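You operate a simulated robot arm through the tools that you are given. There is no shell and no other tool. Be economical: measure what you need, move in short steps, check, and stop when the job is done.

The job below is to be done with a simulated two-armed robot. You get a single attempt, and the scene is never put back.

Task
Scour the burnt patch off the griddle with soap and put it on the shelf.
Fine: soap the scouring pad at the dish, hold the griddle by its handle while you scour, lay the pad back; the shelf is the one over the bench. What is to be rubbed or washed off counts as gone when no trace of it is left.

It is judged by the outcome, as a careful person would: the job done as asked, and still so three seconds after it is handed in. It fails if anything else is knocked over, pushed out of place, dropped, spilled or broken.

Robot
Two 6-joint arms with two-finger parallel grippers on one trunk, on a base that drives. Base frame: it is fixed to the floor where the robot stands at the start and does not move with it; the origin is under the middle of the robot, x ahead of it, y to its left, z up. Units: m, degrees, N and s.
The left shoulder is at the start at [0.06, 0.187, 1.181], the right one opposite. With the tool pointing down near the work surface each hand reaches from about 0.1 to 0.6 m from the robot's upright axis, wherever it stands, measured 20 degrees to its own side. Places, roughly: shelf over the trestle bench [0.8, 0, 1.2]. Payload 1.57 kg a hand.
The TCP of each hand is the grasp point between the finger pads, 0.03 m short of the fingertips. In the tool frame z runs along the fingers and y along their closing line. The gripper opens to 0.11 m. The fingers are 0.024 m wide and 0.012 m thick; the gripper's body (0.048 by 0.112 m) begins 0.078 m behind the TCP.
Orientation is that of the tool frame in the base frame, as a unit quaternion [x, y, z, w]. With the fingers straight down and closing along the base's y, the tool's x points along the base's -x, its y along +y and its z along -z.

Tools
- The arms move only by the tool nudge_tool. It takes "left_series", "right_series" or both (then of equal length, played together; a hand with none holds still); each is a list of rows, each a list of 7 numbers: the turn, a rotation vector about the tool's x, y, z in degrees, then the shift along the tool's x, y, z in m, then the finger opening in m, from 0 to 0.11. In form: [[ax, ay, az, dx, dy, dz, gripper], ...]. A call has 1 to 10 rows; each row is the pose to reach, as a shift and turn from the pose commanded when the call began, along the tool's axes at that moment. Each row takes 0.2 s and may step no farther than 0.05 m and 8.6 degrees from the row before; otherwise, or with a gripper value out of range, the whole call is refused. A pose out of reach is approached as far as the arm can. The call stops where the force on the tool passes 40 N (or 10 N more than at its start, if that is more) or the arm is blocked; 0.2 s more then pass. Each finger travels about 0.153 m/s and halts on what it meets, pressing with about 43 N; the grip force reading is that of the motor and also rises with nothing between the fingers. The clock runs only during rows and for 0.2 s after the last one: add rows that repeat a pose to give the fingers time. It gives the time, the measured TCP pose, the force on the tool (base axes), the opening and the grip force at its end, in the units of the frame above (readings bear some noise), with the torque about the TCP (base axes, N m) and any sound that the robot's microphone picked up.
- Cameras (640 x 400 px; columns grow to the right, rows downward): "scene" is now at [0.017, -0.0268, 1.7285]; the picture's right is [-0.33, -0.95, 0.00], its down [-0.67, 0.23, -0.70] and it looks along [0.67, -0.23, -0.71] (base axes); focal length 270 px, centre (320, 200). "left" rides on the left gripper at [0.07, -0.016, -0.141] in its tool frame; the picture's right is [0.23, 0.97, 0.00], its down [-0.86, 0.20, -0.48] and it looks along [-0.47, 0.11, 0.88] (tool axes); focal length 222 px, centre (320, 200). "right" rides on the right gripper at [0.07, 0.016, -0.141] in its tool frame; the picture's right is [-0.23, 0.97, 0.00], its down [-0.86, -0.20, -0.48] and it looks along [-0.47, -0.11, 0.88] (tool axes); focal length 222 px, centre (320, 200). There is no depth. A picture from a camera that has moved, and an enlarged one, comes with that camera's place and axes in the base frame and with its lens.
- get_image(camera): a new picture of that camera. It takes no simulated time.
- lift_body(by): slides the trunk up (or, below 0, down) by that many m; the arms and the scene camera ride with it, the base frame stays. It gives what a move gives, with no picture.
- base_move(legs): drives the robot by 1 to 6 legs, each [ahead, left, turn to the left] in m, m and degrees, along the robot's own axes; the way and the turn of a leg run together, so that a leg with both is an arc; at most 1.5 m and 180 degrees a leg. The arms and the cameras ride along, it lands a little off, and it stops where it bumps. It gives what a move gives.
- head_to(pan, tilt): turns the head with the scene camera to pan (to the left, within 86 degrees either way) and tilt (down, from -29 to 69), counted from straight ahead of the robot. It gives what a move gives.
- inspect(camera, box): a new picture of the part [left, top, right, bottom] of that camera's present view, enlarged. It takes no simulated time.
- sign_off(): hands the job in; it is judged then, once.

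Work in short steps. Places have to be worked out from the pictures, the camera data and where the tool is seen: move nearer, look again, correct. Check each grasp and each placing, and mend what went wrong. You have 120 turns and 100 pictures in all, those below and enlarged ones among them. Open the grippers and draw the arms clear of the work before you hand the job in, unless the task says otherwise; then end with one line.

The tools are called after "Emit:" by a JSON object that holds its "method" and its "body". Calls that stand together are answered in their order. nudge_tool: Moves the arms, as the interface text tells. Its arguments: {"type":"object","properties":{"left_series":{"type":"array","items":{"type":"array","items":{"type":"number"}}},"right_series":{"type":"array","items":{"type":"array","items":{"type":"number"}}}},"required":[]} The other tools are called the same way: lift_body (by) slides the trunk up or down; base_move (legs) drives the base; head_to (pan, tilt) turns the head that bears the scene camera; get_image (camera) takes a picture; inspect (camera, box) takes an enlarged picture of a part of a camera's view; sign_off () hands the job in.

At the start:

```text
clock: 0.0
left_tool_pos: [0.4059, -0.0127, 1.3923]
left_tool_rot: [0.0, 1.0, 0.0, 0.0]
left_contact_force: [-0.1, 0.1, -1.4]
left_moment: [-0.01, -0.01, 0.02]
left_opening: 0.1102
left_finger_force: 0.1
right_tool_pos: [0.3178, -0.4317, 1.4199]
right_tool_rot: [0.001, 1.0, -0.001, -0.002]
right_contact_force: [0.3, -0.2, -0.5]
right_moment: [0.0, -0.01, 0.0]
right_opening: 0.1099
right_finger_force: 0.1
trunk travel left (down, up): [-0.81, 0.18]
robot x, y, heading: [-0.0017, -0.0002, -0.0]
head pan, tilt: [-19.0, 45.2]
```

scene: 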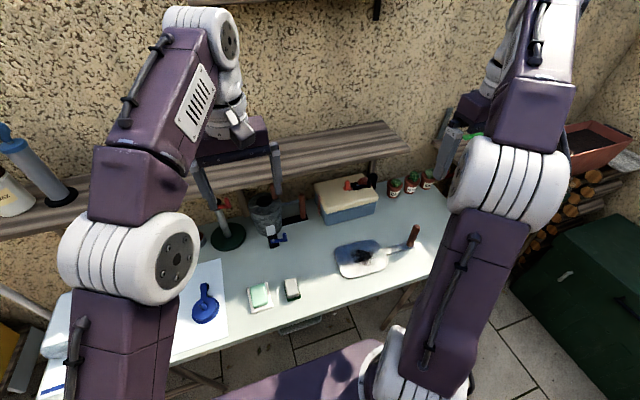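
right: 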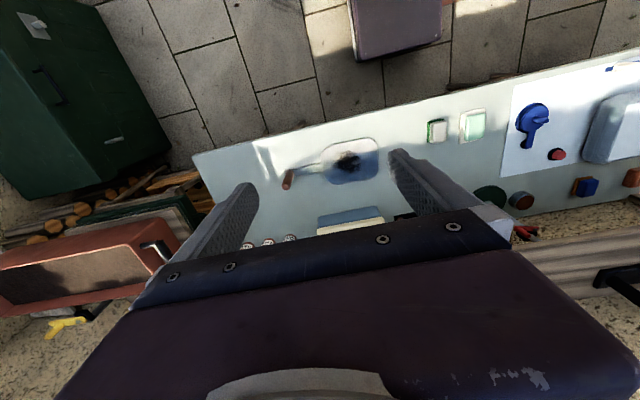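
left: 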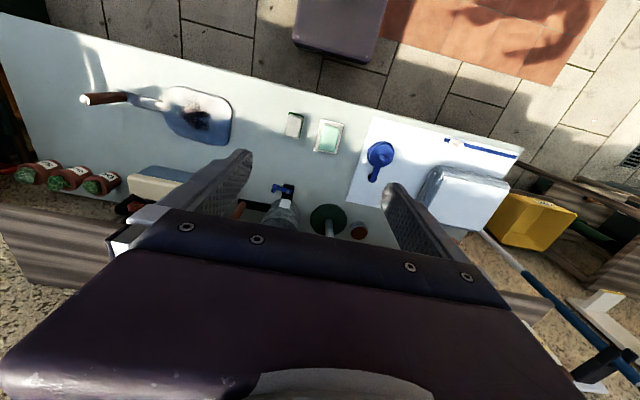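

The griddle looks to be near (0.53,-0.38), its handle end near (0.54,-0.62), the pad near (0.49,-0.08) and the dish near (0.50,0.04). I'll look closer at these before moving.

Emit:
{"method": "inspect", "body": {"camera": "scene", "box": [230, 160, 450, 320]}}

Emit:
{"method": "inspect", "body": {"camera": "left", "box": [60, 50, 380, 250]}}

Emit:
{"method": "head_to", "body": {"pan": 0, "tilt": 20}}

Emit:
{"method": "get_image", "body": {"camera": "scene"}}

```text
2.50 times, centred on (340, 240) of scene
camera zoom: at [0.017, -0.0268, 1.7285], right [-0.33, -0.95, 0.0], down [-0.67, 0.23, -0.7], along [0.67, -0.23, -0.71], focal length 674 px, centre (270, 100)
```

zoom: 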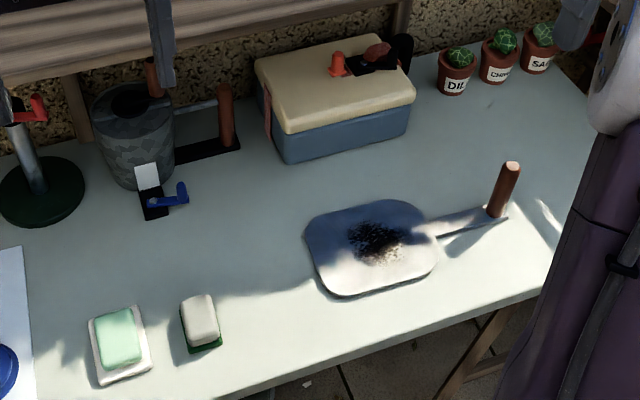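

```text
2.00 times, centred on (220, 150) of left
camera zoom: at [0.3374, -0.0295, 1.5337], right [-0.23, 0.97, 0.0], down [0.86, 0.2, 0.48], along [0.47, 0.11, -0.88], focal length 444 px, centre (520, 300)
```

zoom: 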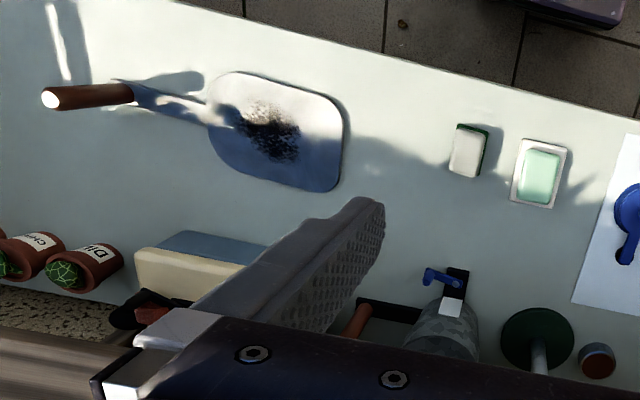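

```text
clock: 0.9
left_tool_pos: [0.4067, -0.0126, 1.392]
left_tool_rot: [-0.001, 1.0, 0.0, 0.0]
left_contact_force: [-0.8, -0.2, 0.1]
left_moment: [0.04, -0.02, -0.03]
left_opening: 0.1102
left_finger_force: 0.0
right_tool_pos: [0.3188, -0.4323, 1.4193]
right_tool_rot: [0.0, 1.0, 0.0, -0.001]
right_contact_force: [-0.6, -0.5, -0.4]
right_moment: [0.01, 0.02, 0.0]
right_opening: 0.11
right_finger_force: 0.0
trunk travel left (down, up): [-0.81, 0.18]
robot x, y, heading: [0.0001, 0.0053, -0.0]
head pan, tilt: [0.0, 20.0]
```

```text
94 pictures are left
camera scene: at [0.0332, -0.0007, 1.7674], right [0.0, -1.0, 0.0], down [-0.34, 0.0, -0.94], along [0.94, 0.0, -0.34], focal length 270 px, centre (320, 200)
```

scene: 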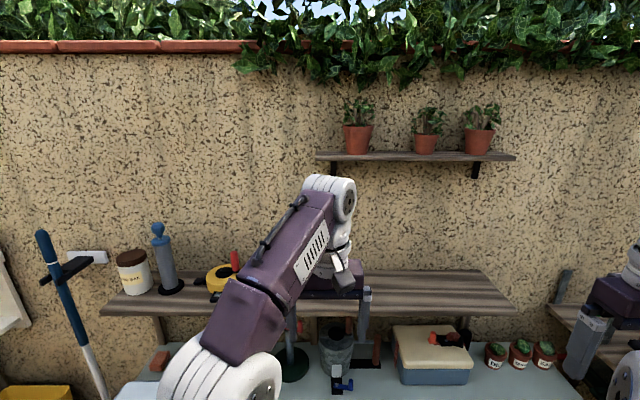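

The griddle's handle turns out to be an upright grip standing at about (0.51,-0.577), z 0.81–0.94, and the burnt patch is near (0.52,-0.38). I'll drive to the right and slightly ahead, so that both hands can reach the work, and look down again.

Emit:
{"method": "base_move", "body": {"legs": [[0, -0.35, 0], [0.05, 0, 0]]}}

Emit:
{"method": "head_to", "body": {"pan": 0, "tilt": 50}}

Emit:
{"method": "get_image", "body": {"camera": "scene"}}

Emit:
{"method": "get_image", "body": {"camera": "left"}}

Emit:
{"method": "get_image", "body": {"camera": "right"}}

```text
clock: 3.7
left_tool_pos: [0.448, -0.368, 1.3962]
left_tool_rot: [-0.003, 1.0, -0.001, 0.005]
left_contact_force: [-0.8, 0.4, -0.3]
left_moment: [-0.01, -0.12, 0.01]
left_opening: 0.1099
left_finger_force: 0.1
right_tool_pos: [0.3614, -0.7878, 1.4215]
right_tool_rot: [-0.002, 1.0, -0.001, 0.002]
right_contact_force: [-2.1, 0.7, 0.4]
right_moment: [0.0, -0.08, -0.05]
right_opening: 0.11
right_finger_force: 0.1
trunk travel left (down, up): [-0.81, 0.18]
robot x, y, heading: [0.0493, -0.3588, 0.4]
head pan, tilt: [0.0, 20.0]
```

```text
clock: 4.7
left_tool_pos: [0.4602, -0.37, 1.3919]
left_tool_rot: [-0.002, 1.0, 0.0, -0.002]
left_contact_force: [0.1, 0.7, -0.5]
left_moment: [0.0, 0.06, -0.02]
left_opening: 0.1102
left_finger_force: 0.2
right_tool_pos: [0.3745, -0.7886, 1.419]
right_tool_rot: [-0.002, 1.0, -0.001, -0.003]
right_contact_force: [0.8, 0.0, 0.4]
right_moment: [-0.01, 0.06, -0.01]
right_opening: 0.11
right_finger_force: 0.0
trunk travel left (down, up): [-0.81, 0.18]
robot x, y, heading: [0.0531, -0.3574, 0.4]
head pan, tilt: [0.0, 50.0]
```

```text
93 pictures are left
camera scene: at [0.0718, -0.3589, 1.7219], right [0.01, -1.0, 0.0], down [-0.77, 0.0, -0.64], along [0.64, 0.0, -0.77], focal length 270 px, centre (320, 200)
```

scene: 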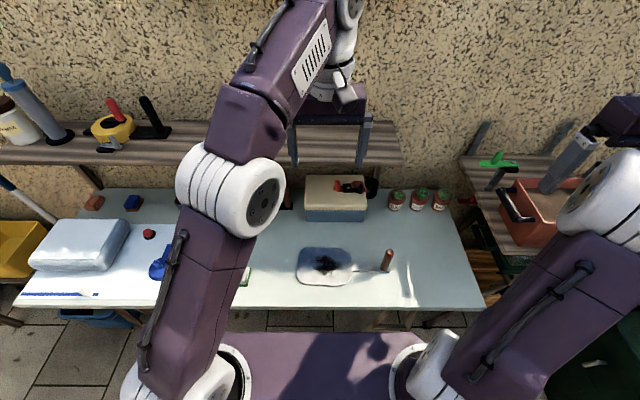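

```text
92 pictures are left
camera left: at [0.3914, -0.3862, 1.5333], right [-0.23, 0.97, 0.0], down [0.85, 0.2, 0.48], along [0.46, 0.11, -0.88], focal length 222 px, centre (320, 200)
```

left: 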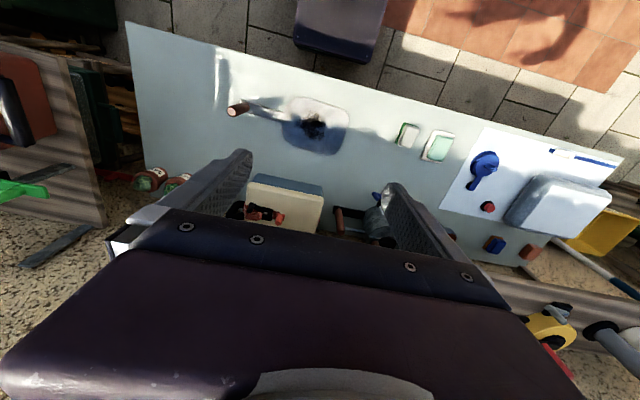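

```text
91 pictures are left
camera right: at [0.3053, -0.7724, 1.5595], right [0.22, 0.98, 0.0], down [0.86, -0.19, 0.47], along [0.46, -0.11, -0.88], focal length 222 px, centre (320, 200)
```

right: 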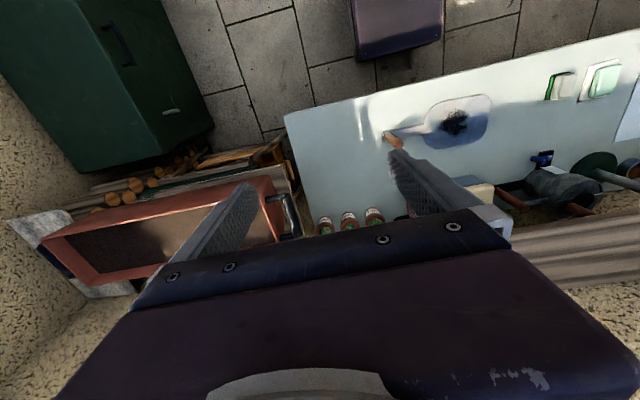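

Both hands go to a height of about z 1.15, the left above the pad and the right above the handle.

Emit:
{"method": "nudge_tool", "body": {"left_series": [[0, 0, 0, 0, 0.032, 0.027, 0.11], [0, 0, 0, 0, 0.064, 0.054, 0.11], [0, 0, 0, 0, 0.096, 0.081, 0.11], [0, 0, 0, 0, 0.128, 0.108, 0.11], [0, 0, 0, 0, 0.16, 0.135, 0.11], [0, 0, 0, 0, 0.192, 0.162, 0.11], [0, 0, 0, 0, 0.224, 0.189, 0.11], [0, 0, 0, 0, 0.256, 0.216, 0.11], [0, 0, 0, 0, 0.29, 0.24, 0.11]], "right_series": [[0, 0, 0, -0.015, 0.023, 0.03, 0.11], [0, 0, 0, -0.03, 0.046, 0.06, 0.11], [0, 0, 0, -0.045, 0.07, 0.09, 0.11], [0, 0, 0, -0.06, 0.093, 0.12, 0.11], [0, 0, 0, -0.075, 0.117, 0.15, 0.11], [0, 0, 0, -0.09, 0.14, 0.18, 0.11], [0, 0, 0, -0.105, 0.163, 0.21, 0.11], [0, 0, 0, -0.12, 0.187, 0.24, 0.11], [0, 0, 0, -0.135, 0.21, 0.27, 0.11]]}}

Emit:
{"method": "get_image", "body": {"camera": "left"}}

Emit:
{"method": "get_image", "body": {"camera": "right"}}

Emit:
{"method": "get_image", "body": {"camera": "scene"}}

```text
clock: 6.7
left_tool_pos: [0.4601, -0.079, 1.1513]
left_tool_rot: [-0.001, 1.0, -0.001, -0.001]
left_contact_force: [0.3, 1.4, 0.1]
left_moment: [0.01, 0.06, 0.01]
left_opening: 0.11
left_finger_force: 0.0
right_tool_pos: [0.5119, -0.5761, 1.1456]
right_tool_rot: [-0.003, 1.0, -0.002, -0.002]
right_contact_force: [0.8, 0.5, 0.4]
right_moment: [-0.04, 0.02, -0.01]
right_opening: 0.1098
right_finger_force: 0.0
trunk travel left (down, up): [-0.81, 0.18]
robot x, y, heading: [0.0503, -0.3597, 0.2]
head pan, tilt: [0.0, 50.0]
```

```text
90 pictures are left
camera left: at [0.3915, -0.0948, 1.293], right [-0.23, 0.97, 0.0], down [0.85, 0.2, 0.48], along [0.46, 0.11, -0.88], focal length 222 px, centre (320, 200)
```

left: 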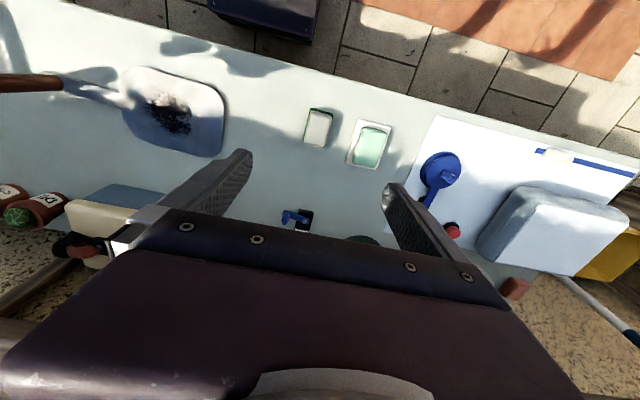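

```text
89 pictures are left
camera right: at [0.4424, -0.5596, 1.2868], right [0.22, 0.97, 0.0], down [0.86, -0.19, 0.47], along [0.46, -0.11, -0.88], focal length 222 px, centre (320, 200)
```

right: 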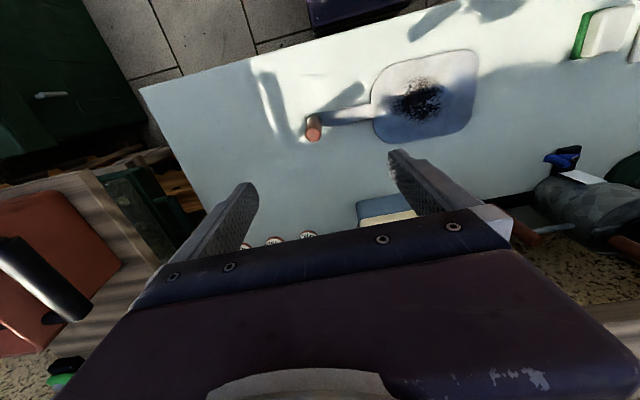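

```text
88 pictures are left
camera scene: at [0.0716, -0.3561, 1.7219], right [0.01, -1.0, 0.0], down [-0.77, 0.0, -0.64], along [0.64, 0.0, -0.77], focal length 270 px, centre (320, 200)
```

scene: 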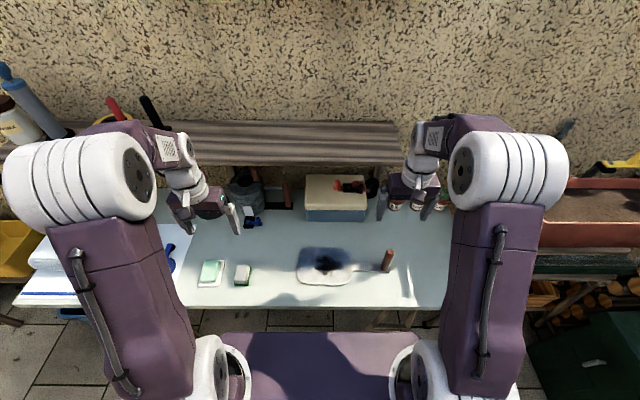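

Both views agree: the handle is at about (0.51,-0.583) and the pad at about (0.473,-0.081). I'll zoom in on the pad and dish.

Emit:
{"method": "inspect", "body": {"camera": "left", "box": [280, 90, 440, 190]}}

Emit:
{"method": "inspect", "body": {"camera": "scene", "box": [180, 230, 420, 310]}}

```text
4.00 times, centred on (360, 140) of left
camera zoom: at [0.3915, -0.0948, 1.293], right [-0.23, 0.97, 0.0], down [0.85, 0.2, 0.48], along [0.46, 0.11, -0.88], focal length 888 px, centre (160, 440)
```

zoom: 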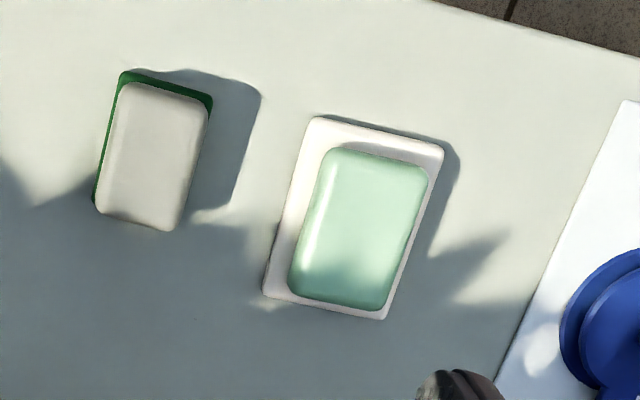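

```text
2.67 times, centred on (300, 270) of scene
camera zoom: at [0.0716, -0.3561, 1.7219], right [0.01, -1.0, 0.0], down [-0.77, 0.0, -0.64], along [0.64, 0.0, -0.77], focal length 719 px, centre (373, 13)
```

zoom: 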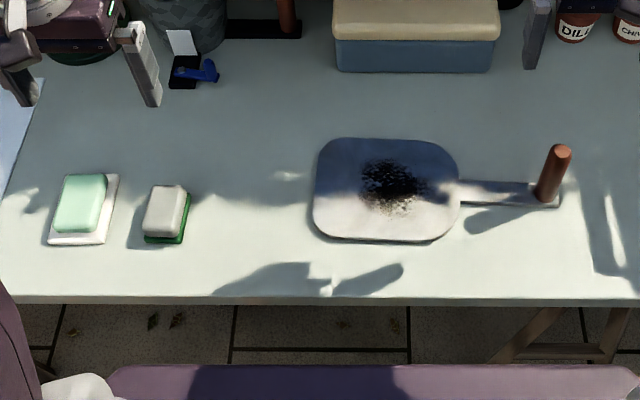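

The pad lies along x at (0.476,-0.08), about 0.062 × 0.043 and 0.04 tall. The soap is at (0.489,0.035). I'll lower both hands close to their targets and check.

Emit:
{"method": "nudge_tool", "body": {"left_series": [[0, 0, 0, -0.005, 0, 0.045, 0.09], [0, 0, 0, -0.01, 0, 0.09, 0.09], [0, 0, 0, -0.016, 0, 0.135, 0.085], [0, 0, 0, -0.016, 0, 0.18, 0.085], [0, 0, 0, -0.016, 0, 0.215, 0.085], [0, 0, 0, -0.016, 0, 0.245, 0.085]], "right_series": [[0, 0, 0, 0.002, -0.005, 0.04, 0.11], [0, 0, 0, 0.002, -0.007, 0.08, 0.11], [0, 0, 0, 0.002, -0.007, 0.11, 0.11], [0, 0, 0, 0.002, -0.007, 0.14, 0.11], [0, 0, 0, 0.002, -0.007, 0.16, 0.11], [0, 0, 0, 0.002, -0.007, 0.175, 0.11]]}}

Emit:
{"method": "get_image", "body": {"camera": "left"}}

Emit:
{"method": "get_image", "body": {"camera": "right"}}

Emit:
{"method": "inspect", "body": {"camera": "scene", "box": [180, 190, 460, 310]}}

```text
clock: 8.1
left_tool_pos: [0.4712, -0.0793, 0.9059]
left_tool_rot: [-0.002, 1.0, 0.001, 0.0]
left_contact_force: [-0.1, -0.6, -0.4]
left_moment: [-0.01, -0.06, 0.01]
left_opening: 0.0851
left_finger_force: 0.1
right_tool_pos: [0.5035, -0.5848, 0.9709]
right_tool_rot: [-0.003, 1.0, -0.002, -0.001]
right_contact_force: [0.0, 0.3, -0.5]
right_moment: [-0.02, -0.03, -0.05]
right_opening: 0.1104
right_finger_force: 0.1
trunk travel left (down, up): [-0.81, 0.18]
robot x, y, heading: [0.0537, -0.363, 0.6]
head pan, tilt: [0.0, 50.0]
```

```text
85 pictures are left
camera left: at [0.4026, -0.0959, 1.0463], right [-0.23, 0.97, 0.0], down [0.85, 0.2, 0.48], along [0.47, 0.11, -0.88], focal length 222 px, centre (320, 200)
```

left: 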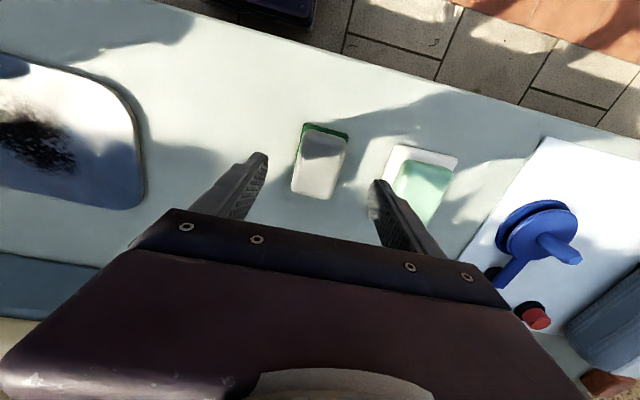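

```text
84 pictures are left
camera right: at [0.4335, -0.5691, 1.1123], right [0.22, 0.98, 0.0], down [0.86, -0.19, 0.48], along [0.46, -0.11, -0.88], focal length 222 px, centre (320, 200)
```

right: 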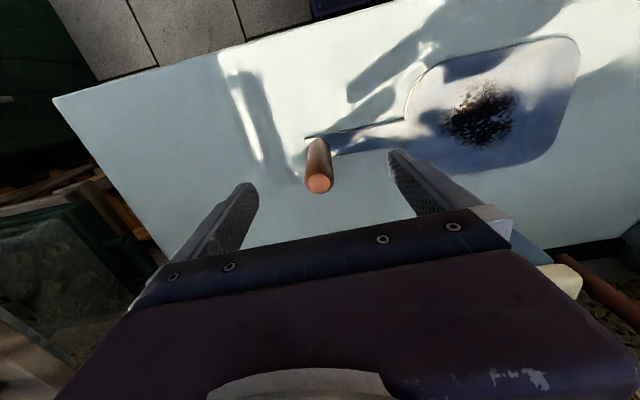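

```text
2.29 times, centred on (320, 250) of scene
camera zoom: at [0.0695, -0.358, 1.7219], right [0.01, -1.0, 0.0], down [-0.77, 0.0, -0.64], along [0.64, 0.0, -0.77], focal length 617 px, centre (320, 86)
```

zoom: 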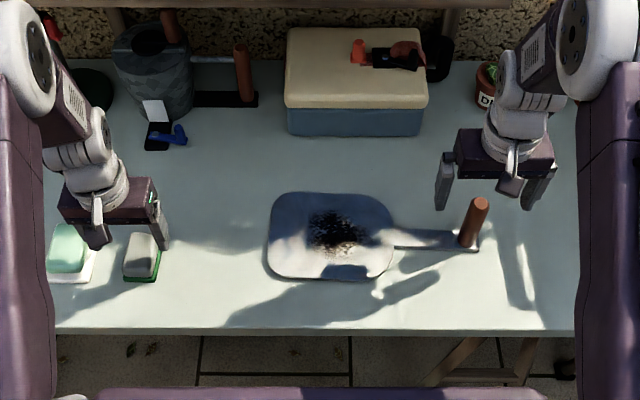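

The rod is at (0.507,-0.588) with its top near z 0.93, and the pad at (0.475,-0.079). I'll lower the right hand onto the rod and the left onto the pad, then close both.

Emit:
{"method": "nudge_tool", "body": {"left_series": [[0, 0, 0, -0.004, 0, 0.03, 0.085], [0, 0, 0, -0.004, 0, 0.05, 0.085], [0, 0, 0, -0.004, 0, 0.059, 0.085], [0, 0, 0, -0.004, 0, 0.059, 0.085]], "right_series": [[0, 0, 0, -0.004, -0.003, 0.03, 0.11], [0, 0, 0, -0.004, -0.003, 0.06, 0.11], [0, 0, 0, -0.004, -0.003, 0.09, 0.11], [0, 0, 0, -0.004, -0.003, 0.09, 0.11]]}}

Emit:
{"method": "get_image", "body": {"camera": "left"}}

Emit:
{"method": "get_image", "body": {"camera": "right"}}

```text
clock: 9.1
left_tool_pos: [0.4752, -0.078, 0.8479]
left_tool_rot: [-0.003, 1.0, 0.0, 0.0]
left_contact_force: [1.0, 0.5, -0.2]
left_moment: [0.0, -0.01, 0.01]
left_opening: 0.085
left_finger_force: 0.2
right_tool_pos: [0.5057, -0.5885, 0.8825]
right_tool_rot: [-0.002, 1.0, -0.001, -0.002]
right_contact_force: [0.1, -0.6, -0.1]
right_moment: [0.05, -0.01, 0.03]
right_opening: 0.1101
right_finger_force: 0.1
trunk travel left (down, up): [-0.81, 0.18]
robot x, y, heading: [0.0512, -0.3605, 0.6]
head pan, tilt: [0.0, 50.0]
```

```text
82 pictures are left
camera left: at [0.4073, -0.0954, 0.9893], right [-0.23, 0.97, 0.0], down [0.85, 0.2, 0.48], along [0.47, 0.11, -0.88], focal length 222 px, centre (320, 200)
```

left: 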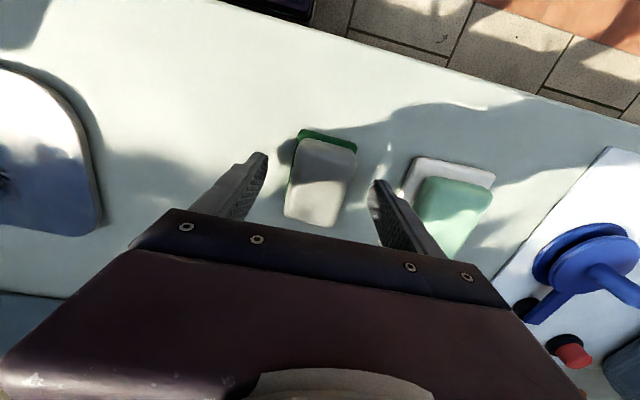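

```text
81 pictures are left
camera right: at [0.4366, -0.5724, 1.0236], right [0.22, 0.98, 0.0], down [0.86, -0.19, 0.48], along [0.46, -0.11, -0.88], focal length 222 px, centre (320, 200)
```

right: 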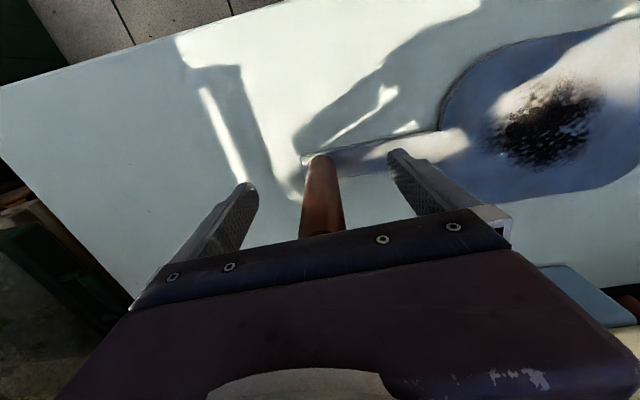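

Both are well straddled, so I close both grippers.

Emit:
{"method": "nudge_tool", "body": {"left_series": [[0, 0, 0, 0, 0, 0, 0.06], [0, 0, 0, 0, 0, 0, 0.04], [0, 0, 0, 0, 0, 0, 0.035], [0, 0, 0, 0, 0, 0, 0.035]], "right_series": [[0, 0, 0, 0, 0, 0, 0.07], [0, 0, 0, 0, 0, 0, 0.03], [0, 0, 0, 0, 0, 0, 0.01], [0, 0, 0, 0, 0, 0, 0.01]]}}

Emit:
{"method": "get_image", "body": {"camera": "right"}}

Emit:
{"method": "get_image", "body": {"camera": "left"}}

```text
clock: 10.1
left_tool_pos: [0.4759, -0.0803, 0.8477]
left_tool_rot: [-0.002, 1.0, 0.0, 0.0]
left_contact_force: [-0.5, -0.2, -0.2]
left_moment: [0.02, 0.02, -0.02]
left_opening: 0.0452
left_finger_force: 42.8
right_tool_pos: [0.5066, -0.589, 0.8837]
right_tool_rot: [-0.003, 1.0, -0.001, -0.002]
right_contact_force: [0.1, -0.2, 2.7]
right_moment: [1.05, 0.14, 0.06]
right_opening: 0.0273
right_finger_force: 38.1
trunk travel left (down, up): [-0.81, 0.18]
robot x, y, heading: [0.0507, -0.3594, 0.3]
head pan, tilt: [0.0, 50.0]
```

```text
80 pictures are left
camera right: at [0.4363, -0.5724, 1.0241], right [0.22, 0.98, 0.0], down [0.86, -0.19, 0.48], along [0.46, -0.11, -0.88], focal length 222 px, centre (320, 200)
```

right: 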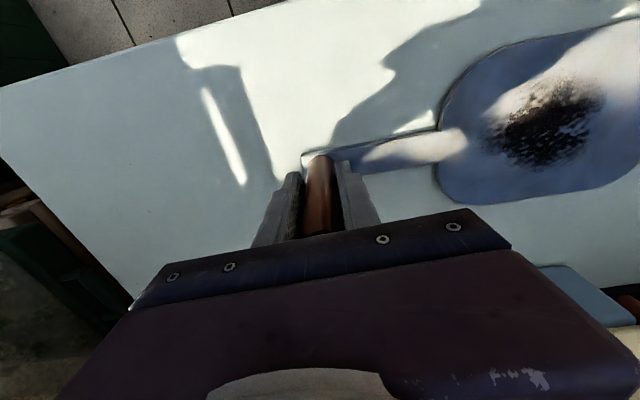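

```text
79 pictures are left
camera left: at [0.4071, -0.0955, 0.9897], right [-0.23, 0.97, 0.0], down [0.85, 0.2, 0.48], along [0.47, 0.11, -0.88], focal length 222 px, centre (320, 200)
```

left: 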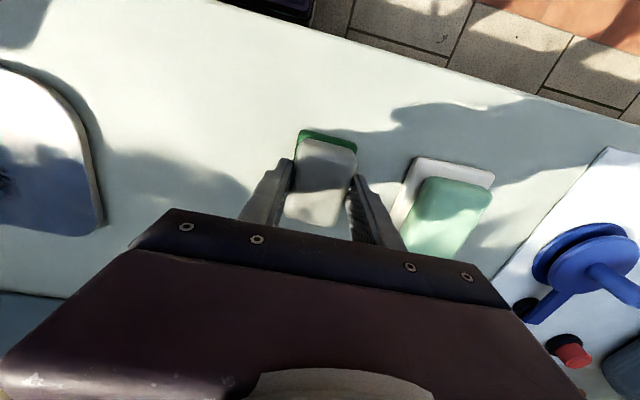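

Both are held, the pad at opening 0.045 and the rod at 0.027. I'll raise the pad and carry it above the soap at about (0.489,0.035).

Emit:
{"method": "nudge_tool", "body": {"left_series": [[0, 0, 0, 0, 0, -0.035, 0.03], [0, 0, 0, 0, 0, -0.07, 0.03], [0, 0, 0, -0.004, 0.04, -0.07, 0.03], [0, 0, 0, -0.008, 0.08, -0.07, 0.03], [0, 0, 0, -0.012, 0.115, -0.07, 0.03], [0, 0, 0, -0.012, 0.115, -0.07, 0.03]]}}

Emit:
{"method": "get_image", "body": {"camera": "left"}}

Emit:
{"method": "inspect", "body": {"camera": "scene", "box": [160, 210, 300, 310]}}

```text
clock: 11.5
left_tool_pos: [0.4891, 0.035, 0.918]
left_tool_rot: [-0.003, 1.0, 0.0, 0.0]
left_contact_force: [-0.6, 0.6, -0.9]
left_moment: [-0.02, 0.02, -0.02]
left_opening: 0.0453
left_finger_force: 42.3
right_tool_pos: [0.5069, -0.5878, 0.8828]
right_tool_rot: [-0.003, 1.0, -0.001, -0.002]
right_contact_force: [0.1, 0.4, 2.4]
right_moment: [1.17, 0.02, 0.01]
right_opening: 0.0275
right_finger_force: 37.5
trunk travel left (down, up): [-0.81, 0.18]
robot x, y, heading: [0.0563, -0.3619, 0.2]
head pan, tilt: [0.0, 50.0]
```

```text
78 pictures are left
camera left: at [0.4192, 0.0183, 1.0585], right [-0.23, 0.97, 0.0], down [0.85, 0.2, 0.48], along [0.47, 0.11, -0.88], focal length 222 px, centre (320, 200)
```

left: 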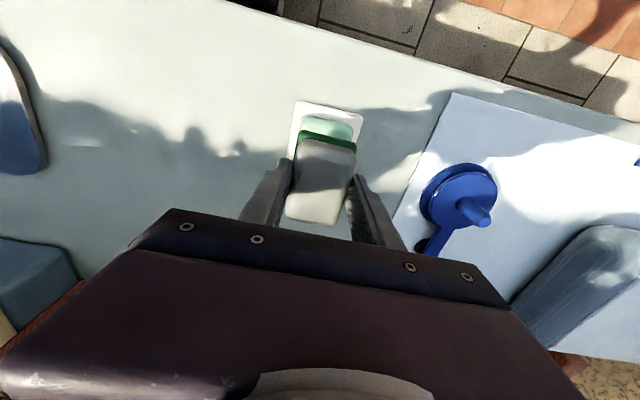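

```text
4.00 times, centred on (230, 260) of scene
camera zoom: at [0.0686, -0.3584, 1.7219], right [0.01, -1.0, 0.0], down [-0.77, 0.0, -0.64], along [0.64, 0.0, -0.77], focal length 1079 px, centre (680, -40)
```

zoom: 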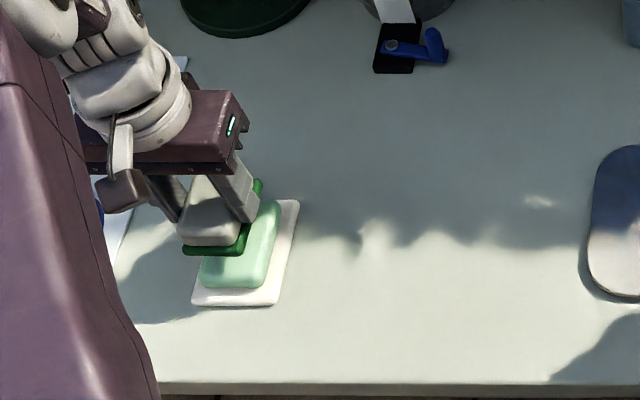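

The pad is lined up over the soap, so I lower it gently and feel for contact.

Emit:
{"method": "nudge_tool", "body": {"left_series": [[0, 0, 0, 0, 0, 0.015, 0.03], [0, 0, 0, 0, 0, 0.03, 0.03], [0, 0, 0, 0, 0, 0.035, 0.03]]}}

```text
clock: 12.3
left_tool_pos: [0.4872, 0.0363, 0.883]
left_tool_rot: [-0.002, 1.0, 0.0, 0.001]
left_contact_force: [-1.0, 0.8, -1.0]
left_moment: [0.0, 0.04, 0.01]
left_opening: 0.045
left_finger_force: 42.9
right_tool_pos: [0.5059, -0.5882, 0.8833]
right_tool_rot: [-0.003, 1.0, 0.0, -0.002]
right_contact_force: [-0.1, 0.3, 2.2]
right_moment: [1.1, 0.02, 0.12]
right_opening: 0.0273
right_finger_force: 37.5
trunk travel left (down, up): [-0.81, 0.18]
robot x, y, heading: [0.0484, -0.3585, 0.6]
head pan, tilt: [0.0, 50.0]
```

There is no contact yet at z 0.883, so I go on in finer steps.

Emit:
{"method": "nudge_tool", "body": {"left_series": [[0, 0, 0, 0, 0, 0.004, 0.03], [0, 0, 0, 0, 0, 0.006, 0.03]]}}

```text
clock: 12.9
left_tool_pos: [0.4869, 0.0357, 0.8819]
left_tool_rot: [-0.002, 1.0, 0.001, 0.004]
left_contact_force: [-2.8, 4.5, 31.1]
left_moment: [0.0, 0.67, -0.1]
left_opening: 0.045
left_finger_force: 43.4
right_tool_pos: [0.5035, -0.5885, 0.8846]
right_tool_rot: [-0.003, 1.0, 0.0, 0.0]
right_contact_force: [0.5, -0.1, -1.3]
right_moment: [-0.56, 0.07, -0.01]
right_opening: 0.0273
right_finger_force: 38.3
trunk travel left (down, up): [-0.81, 0.18]
robot x, y, heading: [0.0519, -0.3579, 0.6]
head pan, tilt: [0.0, 50.0]
```

Contact is at z ≈ 0.882 with 31 N of pressing. I ease to lighter pressure and rub a little on the soap.

Emit:
{"method": "nudge_tool", "body": {"left_series": [[0, 0, 0, 0, 0, -0.003, 0.03], [0, 0, 0, 0.01, 0, -0.003, 0.03], [0, 0, 0, 0, 0, -0.003, 0.03], [0, 0, 0, -0.01, 0, -0.003, 0.03], [0, 0, 0, 0, 0, -0.003, 0.03], [0, 0, 0, 0.01, 0, -0.003, 0.03], [0, 0, 0, 0, 0, -0.003, 0.03], [0, 0, 0, -0.01, 0, -0.003, 0.03], [0, 0, 0, 0, 0, -0.003, 0.03]]}}

Emit:
{"method": "get_image", "body": {"camera": "left"}}

```text
clock: 14.9
left_tool_pos: [0.4865, 0.035, 0.8816]
left_tool_rot: [-0.002, 1.0, 0.001, 0.001]
left_contact_force: [2.7, -1.2, 7.8]
left_moment: [-0.05, -0.17, 0.0]
left_opening: 0.0447
left_finger_force: 42.8
right_tool_pos: [0.5049, -0.5884, 0.8835]
right_tool_rot: [-0.002, 1.0, 0.001, -0.001]
right_contact_force: [-0.3, -1.7, 2.9]
right_moment: [1.03, 0.25, 0.14]
right_opening: 0.0273
right_finger_force: 38.1
trunk travel left (down, up): [-0.81, 0.18]
robot x, y, heading: [0.0539, -0.3591, 0.2]
head pan, tilt: [0.0, 50.0]
```

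```text
76 pictures are left
camera left: at [0.4181, 0.0179, 1.0231], right [-0.23, 0.97, 0.0], down [0.85, 0.2, 0.48], along [0.47, 0.11, -0.88], focal length 222 px, centre (320, 200)
```

left: 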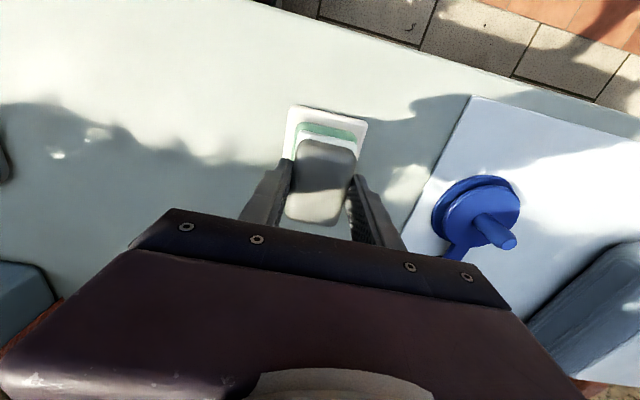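

The pad has picked up white suds. I'll lift it and carry it across to just above the burnt patch at about (0.515,-0.378).

Emit:
{"method": "nudge_tool", "body": {"left_series": [[0, 0, 0, 0, 0, -0.035, 0.03], [0, 0, 0, 0, 0, -0.06, 0.03], [0, 0, 0, -0.004, -0.045, -0.06, 0.03], [0, 0, 0, -0.008, -0.09, -0.06, 0.03], [0, 0, 0, -0.012, -0.135, -0.06, 0.03], [0, 0, 0, -0.016, -0.18, -0.06, 0.03], [0, 0, 0, -0.02, -0.225, -0.06, 0.03], [0, 0, 0, -0.024, -0.27, -0.06, 0.03], [0, 0, 0, -0.026, -0.315, -0.06, 0.03], [0, 0, 0, -0.028, -0.36, -0.06, 0.03]]}}

Emit:
{"method": "nudge_tool", "body": {"left_series": [[0, 0, 0, 0, -0.04, 0, 0.03], [0, 0, 0, 0, -0.053, 0.02, 0.03], [0, 0, 0, 0, -0.053, 0.04, 0.03]]}}

Emit:
{"method": "get_image", "body": {"camera": "left"}}

Emit:
{"method": "get_image", "body": {"camera": "scene"}}

```text
clock: 17.1
left_tool_pos: [0.5163, -0.3255, 0.9395]
left_tool_rot: [-0.002, 1.0, 0.0, 0.001]
left_contact_force: [0.6, -0.2, -0.4]
left_moment: [0.0, 0.01, -0.01]
left_opening: 0.0448
left_finger_force: 42.9
right_tool_pos: [0.5056, -0.5886, 0.8834]
right_tool_rot: [-0.002, 1.0, 0.0, -0.001]
right_contact_force: [-0.3, 0.4, 3.7]
right_moment: [1.35, 0.16, 0.08]
right_opening: 0.0271
right_finger_force: 37.8
trunk travel left (down, up): [-0.81, 0.18]
robot x, y, heading: [0.0545, -0.3571, 0.7]
head pan, tilt: [0.0, 50.0]
```

```text
clock: 17.9
left_tool_pos: [0.5167, -0.3798, 0.903]
left_tool_rot: [-0.003, 1.0, 0.0, -0.001]
left_contact_force: [-0.2, -0.3, 0.4]
left_moment: [-0.02, -0.04, -0.01]
left_opening: 0.0449
left_finger_force: 43.0
right_tool_pos: [0.5063, -0.5893, 0.8836]
right_tool_rot: [-0.002, 1.0, -0.001, -0.001]
right_contact_force: [0.1, -2.0, 4.0]
right_moment: [1.14, 0.14, 0.13]
right_opening: 0.0275
right_finger_force: 37.9
trunk travel left (down, up): [-0.81, 0.18]
robot x, y, heading: [0.0565, -0.3604, 0.2]
head pan, tilt: [0.0, 50.0]
```

```text
75 pictures are left
camera left: at [0.4479, -0.3959, 1.0432], right [-0.23, 0.97, 0.0], down [0.85, 0.2, 0.48], along [0.47, 0.11, -0.88], focal length 222 px, centre (320, 200)
```

left: 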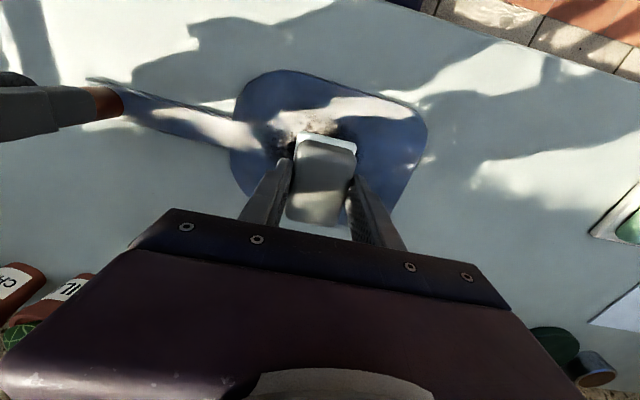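

```text
74 pictures are left
camera scene: at [0.0684, -0.359, 1.7219], right [0.01, -1.0, 0.0], down [-0.77, 0.0, -0.64], along [0.64, 0.0, -0.77], focal length 270 px, centre (320, 200)
```

scene: 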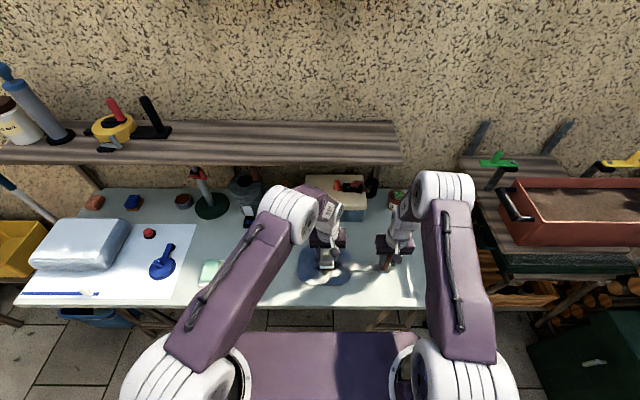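

The pad is above the patch, and I lower it until it touches the griddle.

Emit:
{"method": "nudge_tool", "body": {"left_series": [[0, 0, 0, 0, 0, 0.02, 0.03], [0, 0, 0, 0, 0, 0.03, 0.03], [0, 0, 0, 0, 0, 0.036, 0.03]]}}

```text
clock: 18.7
left_tool_pos: [0.517, -0.3779, 0.8647]
left_tool_rot: [-0.002, 1.0, 0.001, 0.0]
left_contact_force: [-0.4, 0.3, -0.4]
left_moment: [0.03, -0.01, 0.04]
left_opening: 0.045
left_finger_force: 42.7
right_tool_pos: [0.5044, -0.5887, 0.8834]
right_tool_rot: [-0.003, 1.0, -0.001, -0.001]
right_contact_force: [-0.4, -2.5, 4.6]
right_moment: [1.19, 0.04, 0.09]
right_opening: 0.0274
right_finger_force: 38.1
trunk travel left (down, up): [-0.81, 0.18]
robot x, y, heading: [0.0565, -0.3624, 0.4]
head pan, tilt: [0.0, 50.0]
```

Emit:
{"method": "nudge_tool", "body": {"left_series": [[0, 0, 0, 0, 0, 0.004, 0.03], [0, 0, 0, 0, 0, 0.007, 0.03]]}}

```text
clock: 19.3
left_tool_pos: [0.5165, -0.3784, 0.8602]
left_tool_rot: [-0.003, 1.0, -0.001, 0.001]
left_contact_force: [-11.4, 2.9, 30.3]
left_moment: [-0.08, 0.41, -0.39]
left_opening: 0.0447
left_finger_force: 43.6
right_tool_pos: [0.503, -0.5889, 0.8837]
right_tool_rot: [-0.002, 1.0, -0.001, -0.001]
right_contact_force: [5.9, -3.8, -10.9]
right_moment: [-1.23, 0.88, -0.26]
right_opening: 0.0275
right_finger_force: 37.6
trunk travel left (down, up): [-0.81, 0.18]
robot x, y, heading: [0.0485, -0.3621, 0.3]
head pan, tilt: [0.0, 50.0]
```

I've made contact at z ≈ 0.860. I ease off slightly and scour back and forth over the patch.

Emit:
{"method": "nudge_tool", "body": {"left_series": [[0, 0, 0, 0, 0, -0.0015, 0.03], [0, 0, 0, 0.02, 0, -0.0015, 0.03], [0, 0, 0, -0.02, 0, -0.0015, 0.03], [0, 0, 0, -0.02, 0.03, -0.0015, 0.03], [0, 0, 0, 0.02, 0.03, -0.0015, 0.03], [0, 0, 0, 0.02, 0, -0.0015, 0.03], [0, 0, 0, 0.02, -0.03, -0.0015, 0.03], [0, 0, 0, -0.02, -0.03, -0.0015, 0.03], [0, 0, 0, -0.02, 0, -0.0015, 0.03], [0, 0, 0, 0, 0, -0.0015, 0.03]]}}

Emit:
{"method": "get_image", "body": {"camera": "left"}}

Emit:
{"method": "get_image", "body": {"camera": "right"}}

```text
clock: 21.5
left_tool_pos: [0.5179, -0.3782, 0.8608]
left_tool_rot: [-0.002, 1.0, 0.0, 0.001]
left_contact_force: [4.5, 0.7, 4.5]
left_moment: [0.04, -0.15, 0.0]
left_opening: 0.0446
left_finger_force: 42.5
right_tool_pos: [0.5056, -0.5883, 0.8832]
right_tool_rot: [-0.003, 1.0, -0.001, -0.002]
right_contact_force: [-2.9, -1.1, 3.5]
right_moment: [1.3, -0.31, 0.05]
right_opening: 0.0276
right_finger_force: 37.8
trunk travel left (down, up): [-0.81, 0.18]
robot x, y, heading: [0.0509, -0.3579, 0.3]
head pan, tilt: [0.0, 50.0]
```

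```text
73 pictures are left
camera left: at [0.4491, -0.3938, 1.0014], right [-0.23, 0.97, 0.0], down [0.85, 0.2, 0.48], along [0.47, 0.11, -0.88], focal length 222 px, centre (320, 200)
```

left: 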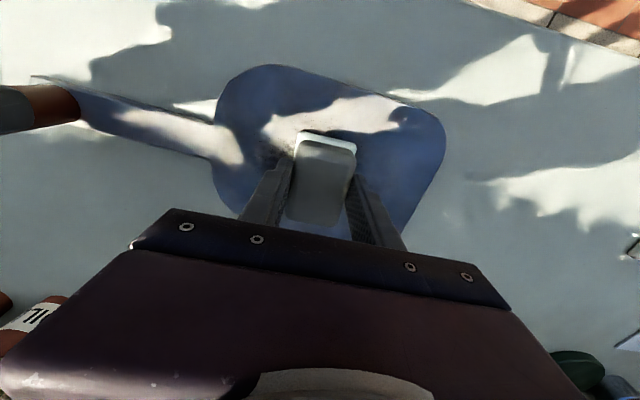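

```text
72 pictures are left
camera right: at [0.4358, -0.5727, 1.0241], right [0.22, 0.98, 0.0], down [0.86, -0.19, 0.48], along [0.46, -0.11, -0.88], focal length 222 px, centre (320, 200)
```

right: 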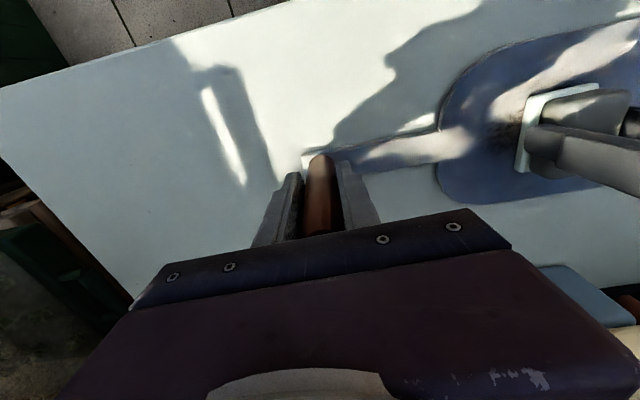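

The burn is fading. I'll go over it again with slightly more pressure and broader strokes.

Emit:
{"method": "nudge_tool", "body": {"left_series": [[0, 0, 0, 0.02, -0.03, 0.001, 0.03], [0, 0, 0, -0.02, -0.03, 0.001, 0.03], [0, 0, 0, 0.02, -0.015, 0.001, 0.03], [0, 0, 0, -0.02, -0.015, 0.001, 0.03], [0, 0, 0, 0.02, 0, 0.001, 0.03], [0, 0, 0, -0.02, 0, 0.001, 0.03], [0, 0, 0, 0.02, 0.015, 0.001, 0.03], [0, 0, 0, -0.02, 0.015, 0.001, 0.03], [0, 0, 0, 0.02, 0.03, 0.001, 0.03], [0, 0, 0, -0.02, 0.03, 0.001, 0.03]]}}

Emit:
{"method": "nudge_tool", "body": {"left_series": [[0, 0, 0, 0.03, 0.01, 0, 0.03], [0, 0, 0, 0.03, -0.03, 0, 0.03], [0, 0, 0, 0.03, -0.07, 0, 0.03], [0, 0, 0, 0, -0.07, 0, 0.03], [0, 0, 0, 0, -0.03, 0, 0.03], [0, 0, 0, 0, 0, 0, 0.03], [0, 0, 0, 0.02, 0, 0, 0.03], [0, 0, 0, 0.02, -0.03, 0, 0.03], [0, 0, 0, 0.02, -0.07, 0, 0.03], [0, 0, 0, 0.02, -0.03, 0, 0.03]]}}

Emit:
{"method": "get_image", "body": {"camera": "right"}}

Emit:
{"method": "get_image", "body": {"camera": "left"}}

```text
clock: 22.0
left_tool_pos: [0.503, -0.4059, 0.8616]
left_tool_rot: [-0.002, 1.0, 0.003, -0.002]
left_contact_force: [-1.6, 2.0, 9.8]
left_moment: [-0.09, -0.31, 0.08]
left_opening: 0.045
left_finger_force: 43.1
right_tool_pos: [0.5057, -0.5887, 0.8828]
right_tool_rot: [-0.003, 1.0, 0.001, 0.001]
right_contact_force: [-1.7, -6.2, 3.8]
right_moment: [1.54, -0.24, 0.34]
right_opening: 0.0274
right_finger_force: 38.3
trunk travel left (down, up): [-0.81, 0.18]
robot x, y, heading: [0.0552, -0.358, 0.4]
head pan, tilt: [0.0, 50.0]
stopped in row 2 (left hand): the force on the tool passed its limit (the readings are from after the stop); the commanded pose is now the measured one
```

```text
clock: 22.7
left_tool_pos: [0.4743, -0.4463, 0.8613]
left_tool_rot: [-0.003, 1.0, 0.006, -0.007]
left_contact_force: [-3.3, -3.7, 4.0]
left_moment: [-0.32, -0.08, -0.21]
left_opening: 0.0451
left_finger_force: 42.7
right_tool_pos: [0.5047, -0.5901, 0.8838]
right_tool_rot: [-0.002, 1.0, -0.001, 0.0]
right_contact_force: [-1.3, -0.6, 8.2]
right_moment: [1.79, 0.38, 0.25]
right_opening: 0.0274
right_finger_force: 38.5
trunk travel left (down, up): [-0.81, 0.18]
robot x, y, heading: [0.0516, -0.3595, 0.5]
head pan, tilt: [0.0, 50.0]
stopped in row 3 (left hand): the force on the tool passed its limit (the readings are from after the stop); the commanded pose is now the measured one
```

```text
71 pictures are left
camera right: at [0.4352, -0.5741, 1.0239], right [0.22, 0.97, 0.0], down [0.86, -0.19, 0.48], along [0.47, -0.11, -0.88], focal length 222 px, centre (320, 200)
```

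right: 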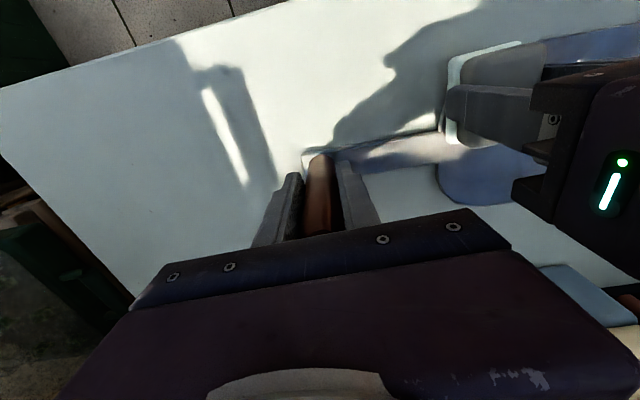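

```text
70 pictures are left
camera left: at [0.4076, -0.4654, 1.0026], right [-0.23, 0.97, 0.02], down [0.86, 0.2, 0.47], along [0.46, 0.12, -0.88], focal length 222 px, centre (320, 200)
```

left: 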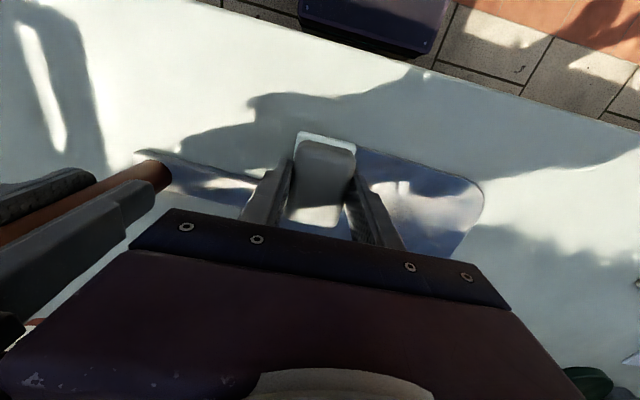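

The force limit stopped me near the plate's edge by the handle. I'll lift the pad and draw away to see the whole griddle.

Emit:
{"method": "nudge_tool", "body": {"left_series": [[0, 0, 0, 0, 0.005, -0.03, 0.03], [0, 0, 0, -0.01, 0.03, -0.06, 0.03], [0, 0, 0, -0.02, 0.075, -0.09, 0.03], [0, 0, 0, -0.03, 0.12, -0.09, 0.03], [0, 0, 0, -0.03, 0.165, -0.09, 0.03], [0, 0, 0, -0.03, 0.21, -0.09, 0.03], [0, 0, 0, -0.03, 0.25, -0.09, 0.03]]}}

Emit:
{"method": "get_image", "body": {"camera": "right"}}

Emit:
{"method": "inspect", "body": {"camera": "scene", "box": [270, 220, 430, 320]}}

```text
refused: row 3 steps farther than a row can; nothing moved
```

```text
69 pictures are left
camera right: at [0.4352, -0.5741, 1.0239], right [0.22, 0.97, 0.0], down [0.86, -0.19, 0.48], along [0.47, -0.11, -0.88], focal length 222 px, centre (320, 200)
```

right: 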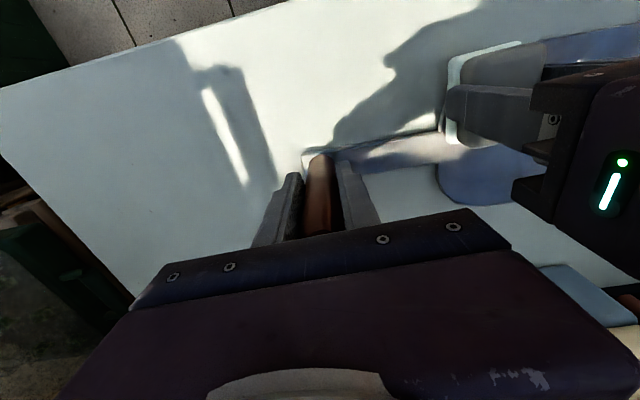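

```text
4.00 times, centred on (350, 270) of scene
camera zoom: at [0.0663, -0.3588, 1.7219], right [0.01, -1.0, 0.0], down [-0.77, 0.0, -0.64], along [0.64, 0.0, -0.77], focal length 1079 px, centre (200, -80)
```

zoom: 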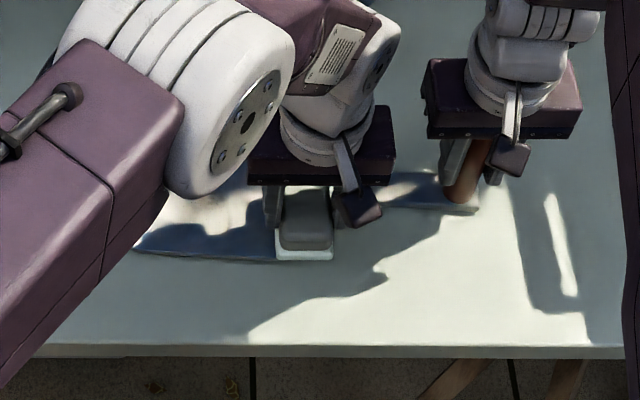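

One row's step was too long, so I split the withdrawal into shorter rows.

Emit:
{"method": "nudge_tool", "body": {"left_series": [[0, 0, 0, 0, 0.005, -0.03, 0.03], [0, 0, 0, -0.01, 0.03, -0.06, 0.03], [0, 0, 0, -0.02, 0.06, -0.08, 0.03], [0, 0, 0, -0.03, 0.1, -0.08, 0.03], [0, 0, 0, -0.03, 0.145, -0.08, 0.03], [0, 0, 0, -0.03, 0.19, -0.08, 0.03], [0, 0, 0, -0.03, 0.235, -0.08, 0.03], [0, 0, 0, -0.03, 0.26, -0.08, 0.03]]}}

Emit:
{"method": "get_image", "body": {"camera": "right"}}

Emit:
{"method": "inspect", "body": {"camera": "scene", "box": [270, 220, 430, 320]}}

```text
clock: 24.5
left_tool_pos: [0.5067, -0.1856, 0.9421]
left_tool_rot: [-0.003, 1.0, 0.007, -0.006]
left_contact_force: [0.3, 0.1, 0.1]
left_moment: [0.0, 0.01, -0.01]
left_opening: 0.0447
left_finger_force: 43.1
right_tool_pos: [0.5062, -0.5908, 0.8831]
right_tool_rot: [-0.002, 1.0, -0.002, 0.001]
right_contact_force: [-1.5, -4.2, 16.2]
right_moment: [1.3, 0.17, 0.07]
right_opening: 0.0275
right_finger_force: 38.3
trunk travel left (down, up): [-0.81, 0.18]
robot x, y, heading: [0.0518, -0.358, 0.7]
head pan, tilt: [0.0, 50.0]
```

```text
67 pictures are left
camera right: at [0.4354, -0.5739, 1.0238], right [0.22, 0.97, 0.0], down [0.86, -0.19, 0.48], along [0.47, -0.11, -0.88], focal length 222 px, centre (320, 200)
```

right: 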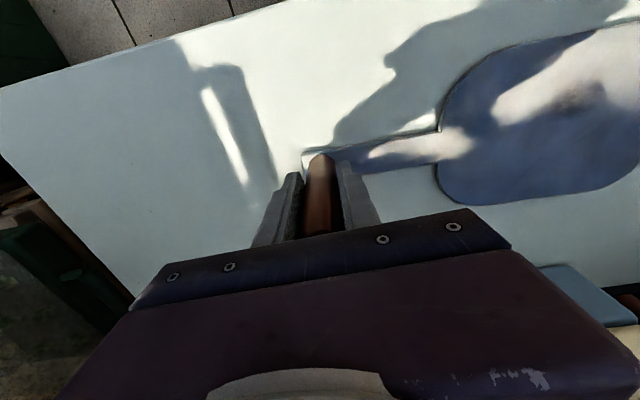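

```text
4.00 times, centred on (350, 270) of scene
camera zoom: at [0.0665, -0.3582, 1.7219], right [0.01, -1.0, 0.0], down [-0.77, 0.0, -0.64], along [0.64, 0.0, -0.77], focal length 1079 px, centre (200, -80)
```

zoom: 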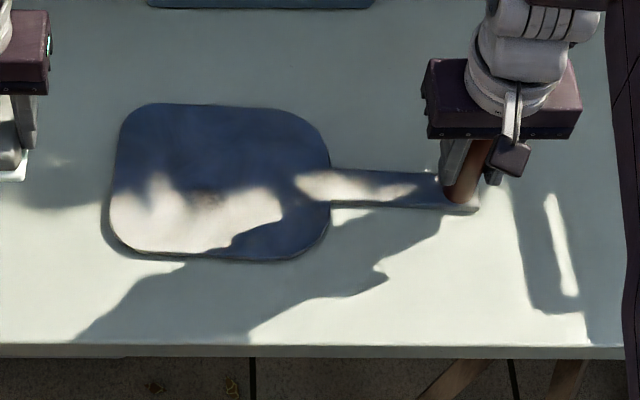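

A faint residue remains at about (0.498,-0.362). I'll go back over it and scour more.

Emit:
{"method": "nudge_tool", "body": {"left_series": [[0, 0, 0, 0.003, -0.045, 0, 0.03], [0, 0, 0, 0.006, -0.09, 0, 0.03], [0, 0, 0, 0.009, -0.135, 0.02, 0.03], [0, 0, 0, 0.009, -0.176, 0.04, 0.03], [0, 0, 0, 0.009, -0.176, 0.07, 0.03], [0, 0, 0, 0.009, -0.176, 0.08, 0.03], [0, 0, 0, 0.009, -0.176, 0.083, 0.03]]}}

Emit:
{"method": "nudge_tool", "body": {"left_series": [[0, 0, 0, 0.015, 0, 0, 0.03], [0, 0, 0, -0.015, 0, 0, 0.03], [0, 0, 0, 0.015, 0.012, 0, 0.03], [0, 0, 0, -0.015, 0.012, 0, 0.03], [0, 0, 0, 0.015, 0.02, 0, 0.03], [0, 0, 0, -0.015, 0.0, 0, 0.03], [0, 0, 0, 0.015, 0, 0, 0.03], [0, 0, 0, -0.015, -0.012, 0, 0.03], [0, 0, 0, 0.015, -0.012, 0, 0.03], [0, 0, 0, 0, 0, 0, 0.03]]}}

```text
clock: 26.1
left_tool_pos: [0.4954, -0.364, 0.8602]
left_tool_rot: [-0.004, 1.0, 0.006, -0.004]
left_contact_force: [-7.3, 5.0, 30.3]
left_moment: [-0.52, -0.56, -0.11]
left_opening: 0.0449
left_finger_force: 43.0
right_tool_pos: [0.5028, -0.5894, 0.8832]
right_tool_rot: [-0.001, 1.0, 0.0, 0.001]
right_contact_force: [2.6, -2.6, -1.7]
right_moment: [1.45, -0.5, -0.23]
right_opening: 0.0277
right_finger_force: 38.0
trunk travel left (down, up): [-0.81, 0.18]
robot x, y, heading: [0.0512, -0.3575, 0.7]
head pan, tilt: [0.0, 50.0]
```

```text
clock: 26.6
left_tool_pos: [0.4874, -0.3645, 0.8603]
left_tool_rot: [-0.002, 1.0, 0.007, -0.006]
left_contact_force: [-3.1, 2.3, 15.0]
left_moment: [-0.2, -0.17, 0.05]
left_opening: 0.0446
left_finger_force: 42.7
right_tool_pos: [0.5038, -0.5901, 0.8823]
right_tool_rot: [-0.002, 1.0, -0.001, 0.0]
right_contact_force: [-2.6, -3.4, 8.7]
right_moment: [1.75, 0.34, 0.04]
right_opening: 0.0276
right_finger_force: 38.3
trunk travel left (down, up): [-0.81, 0.18]
robot x, y, heading: [0.0525, -0.3579, 0.3]
head pan, tilt: [0.0, 50.0]
stopped in row 2 (left hand): the force on the tool passed its limit (the readings are from after the stop); the commanded pose is now the measured one
```

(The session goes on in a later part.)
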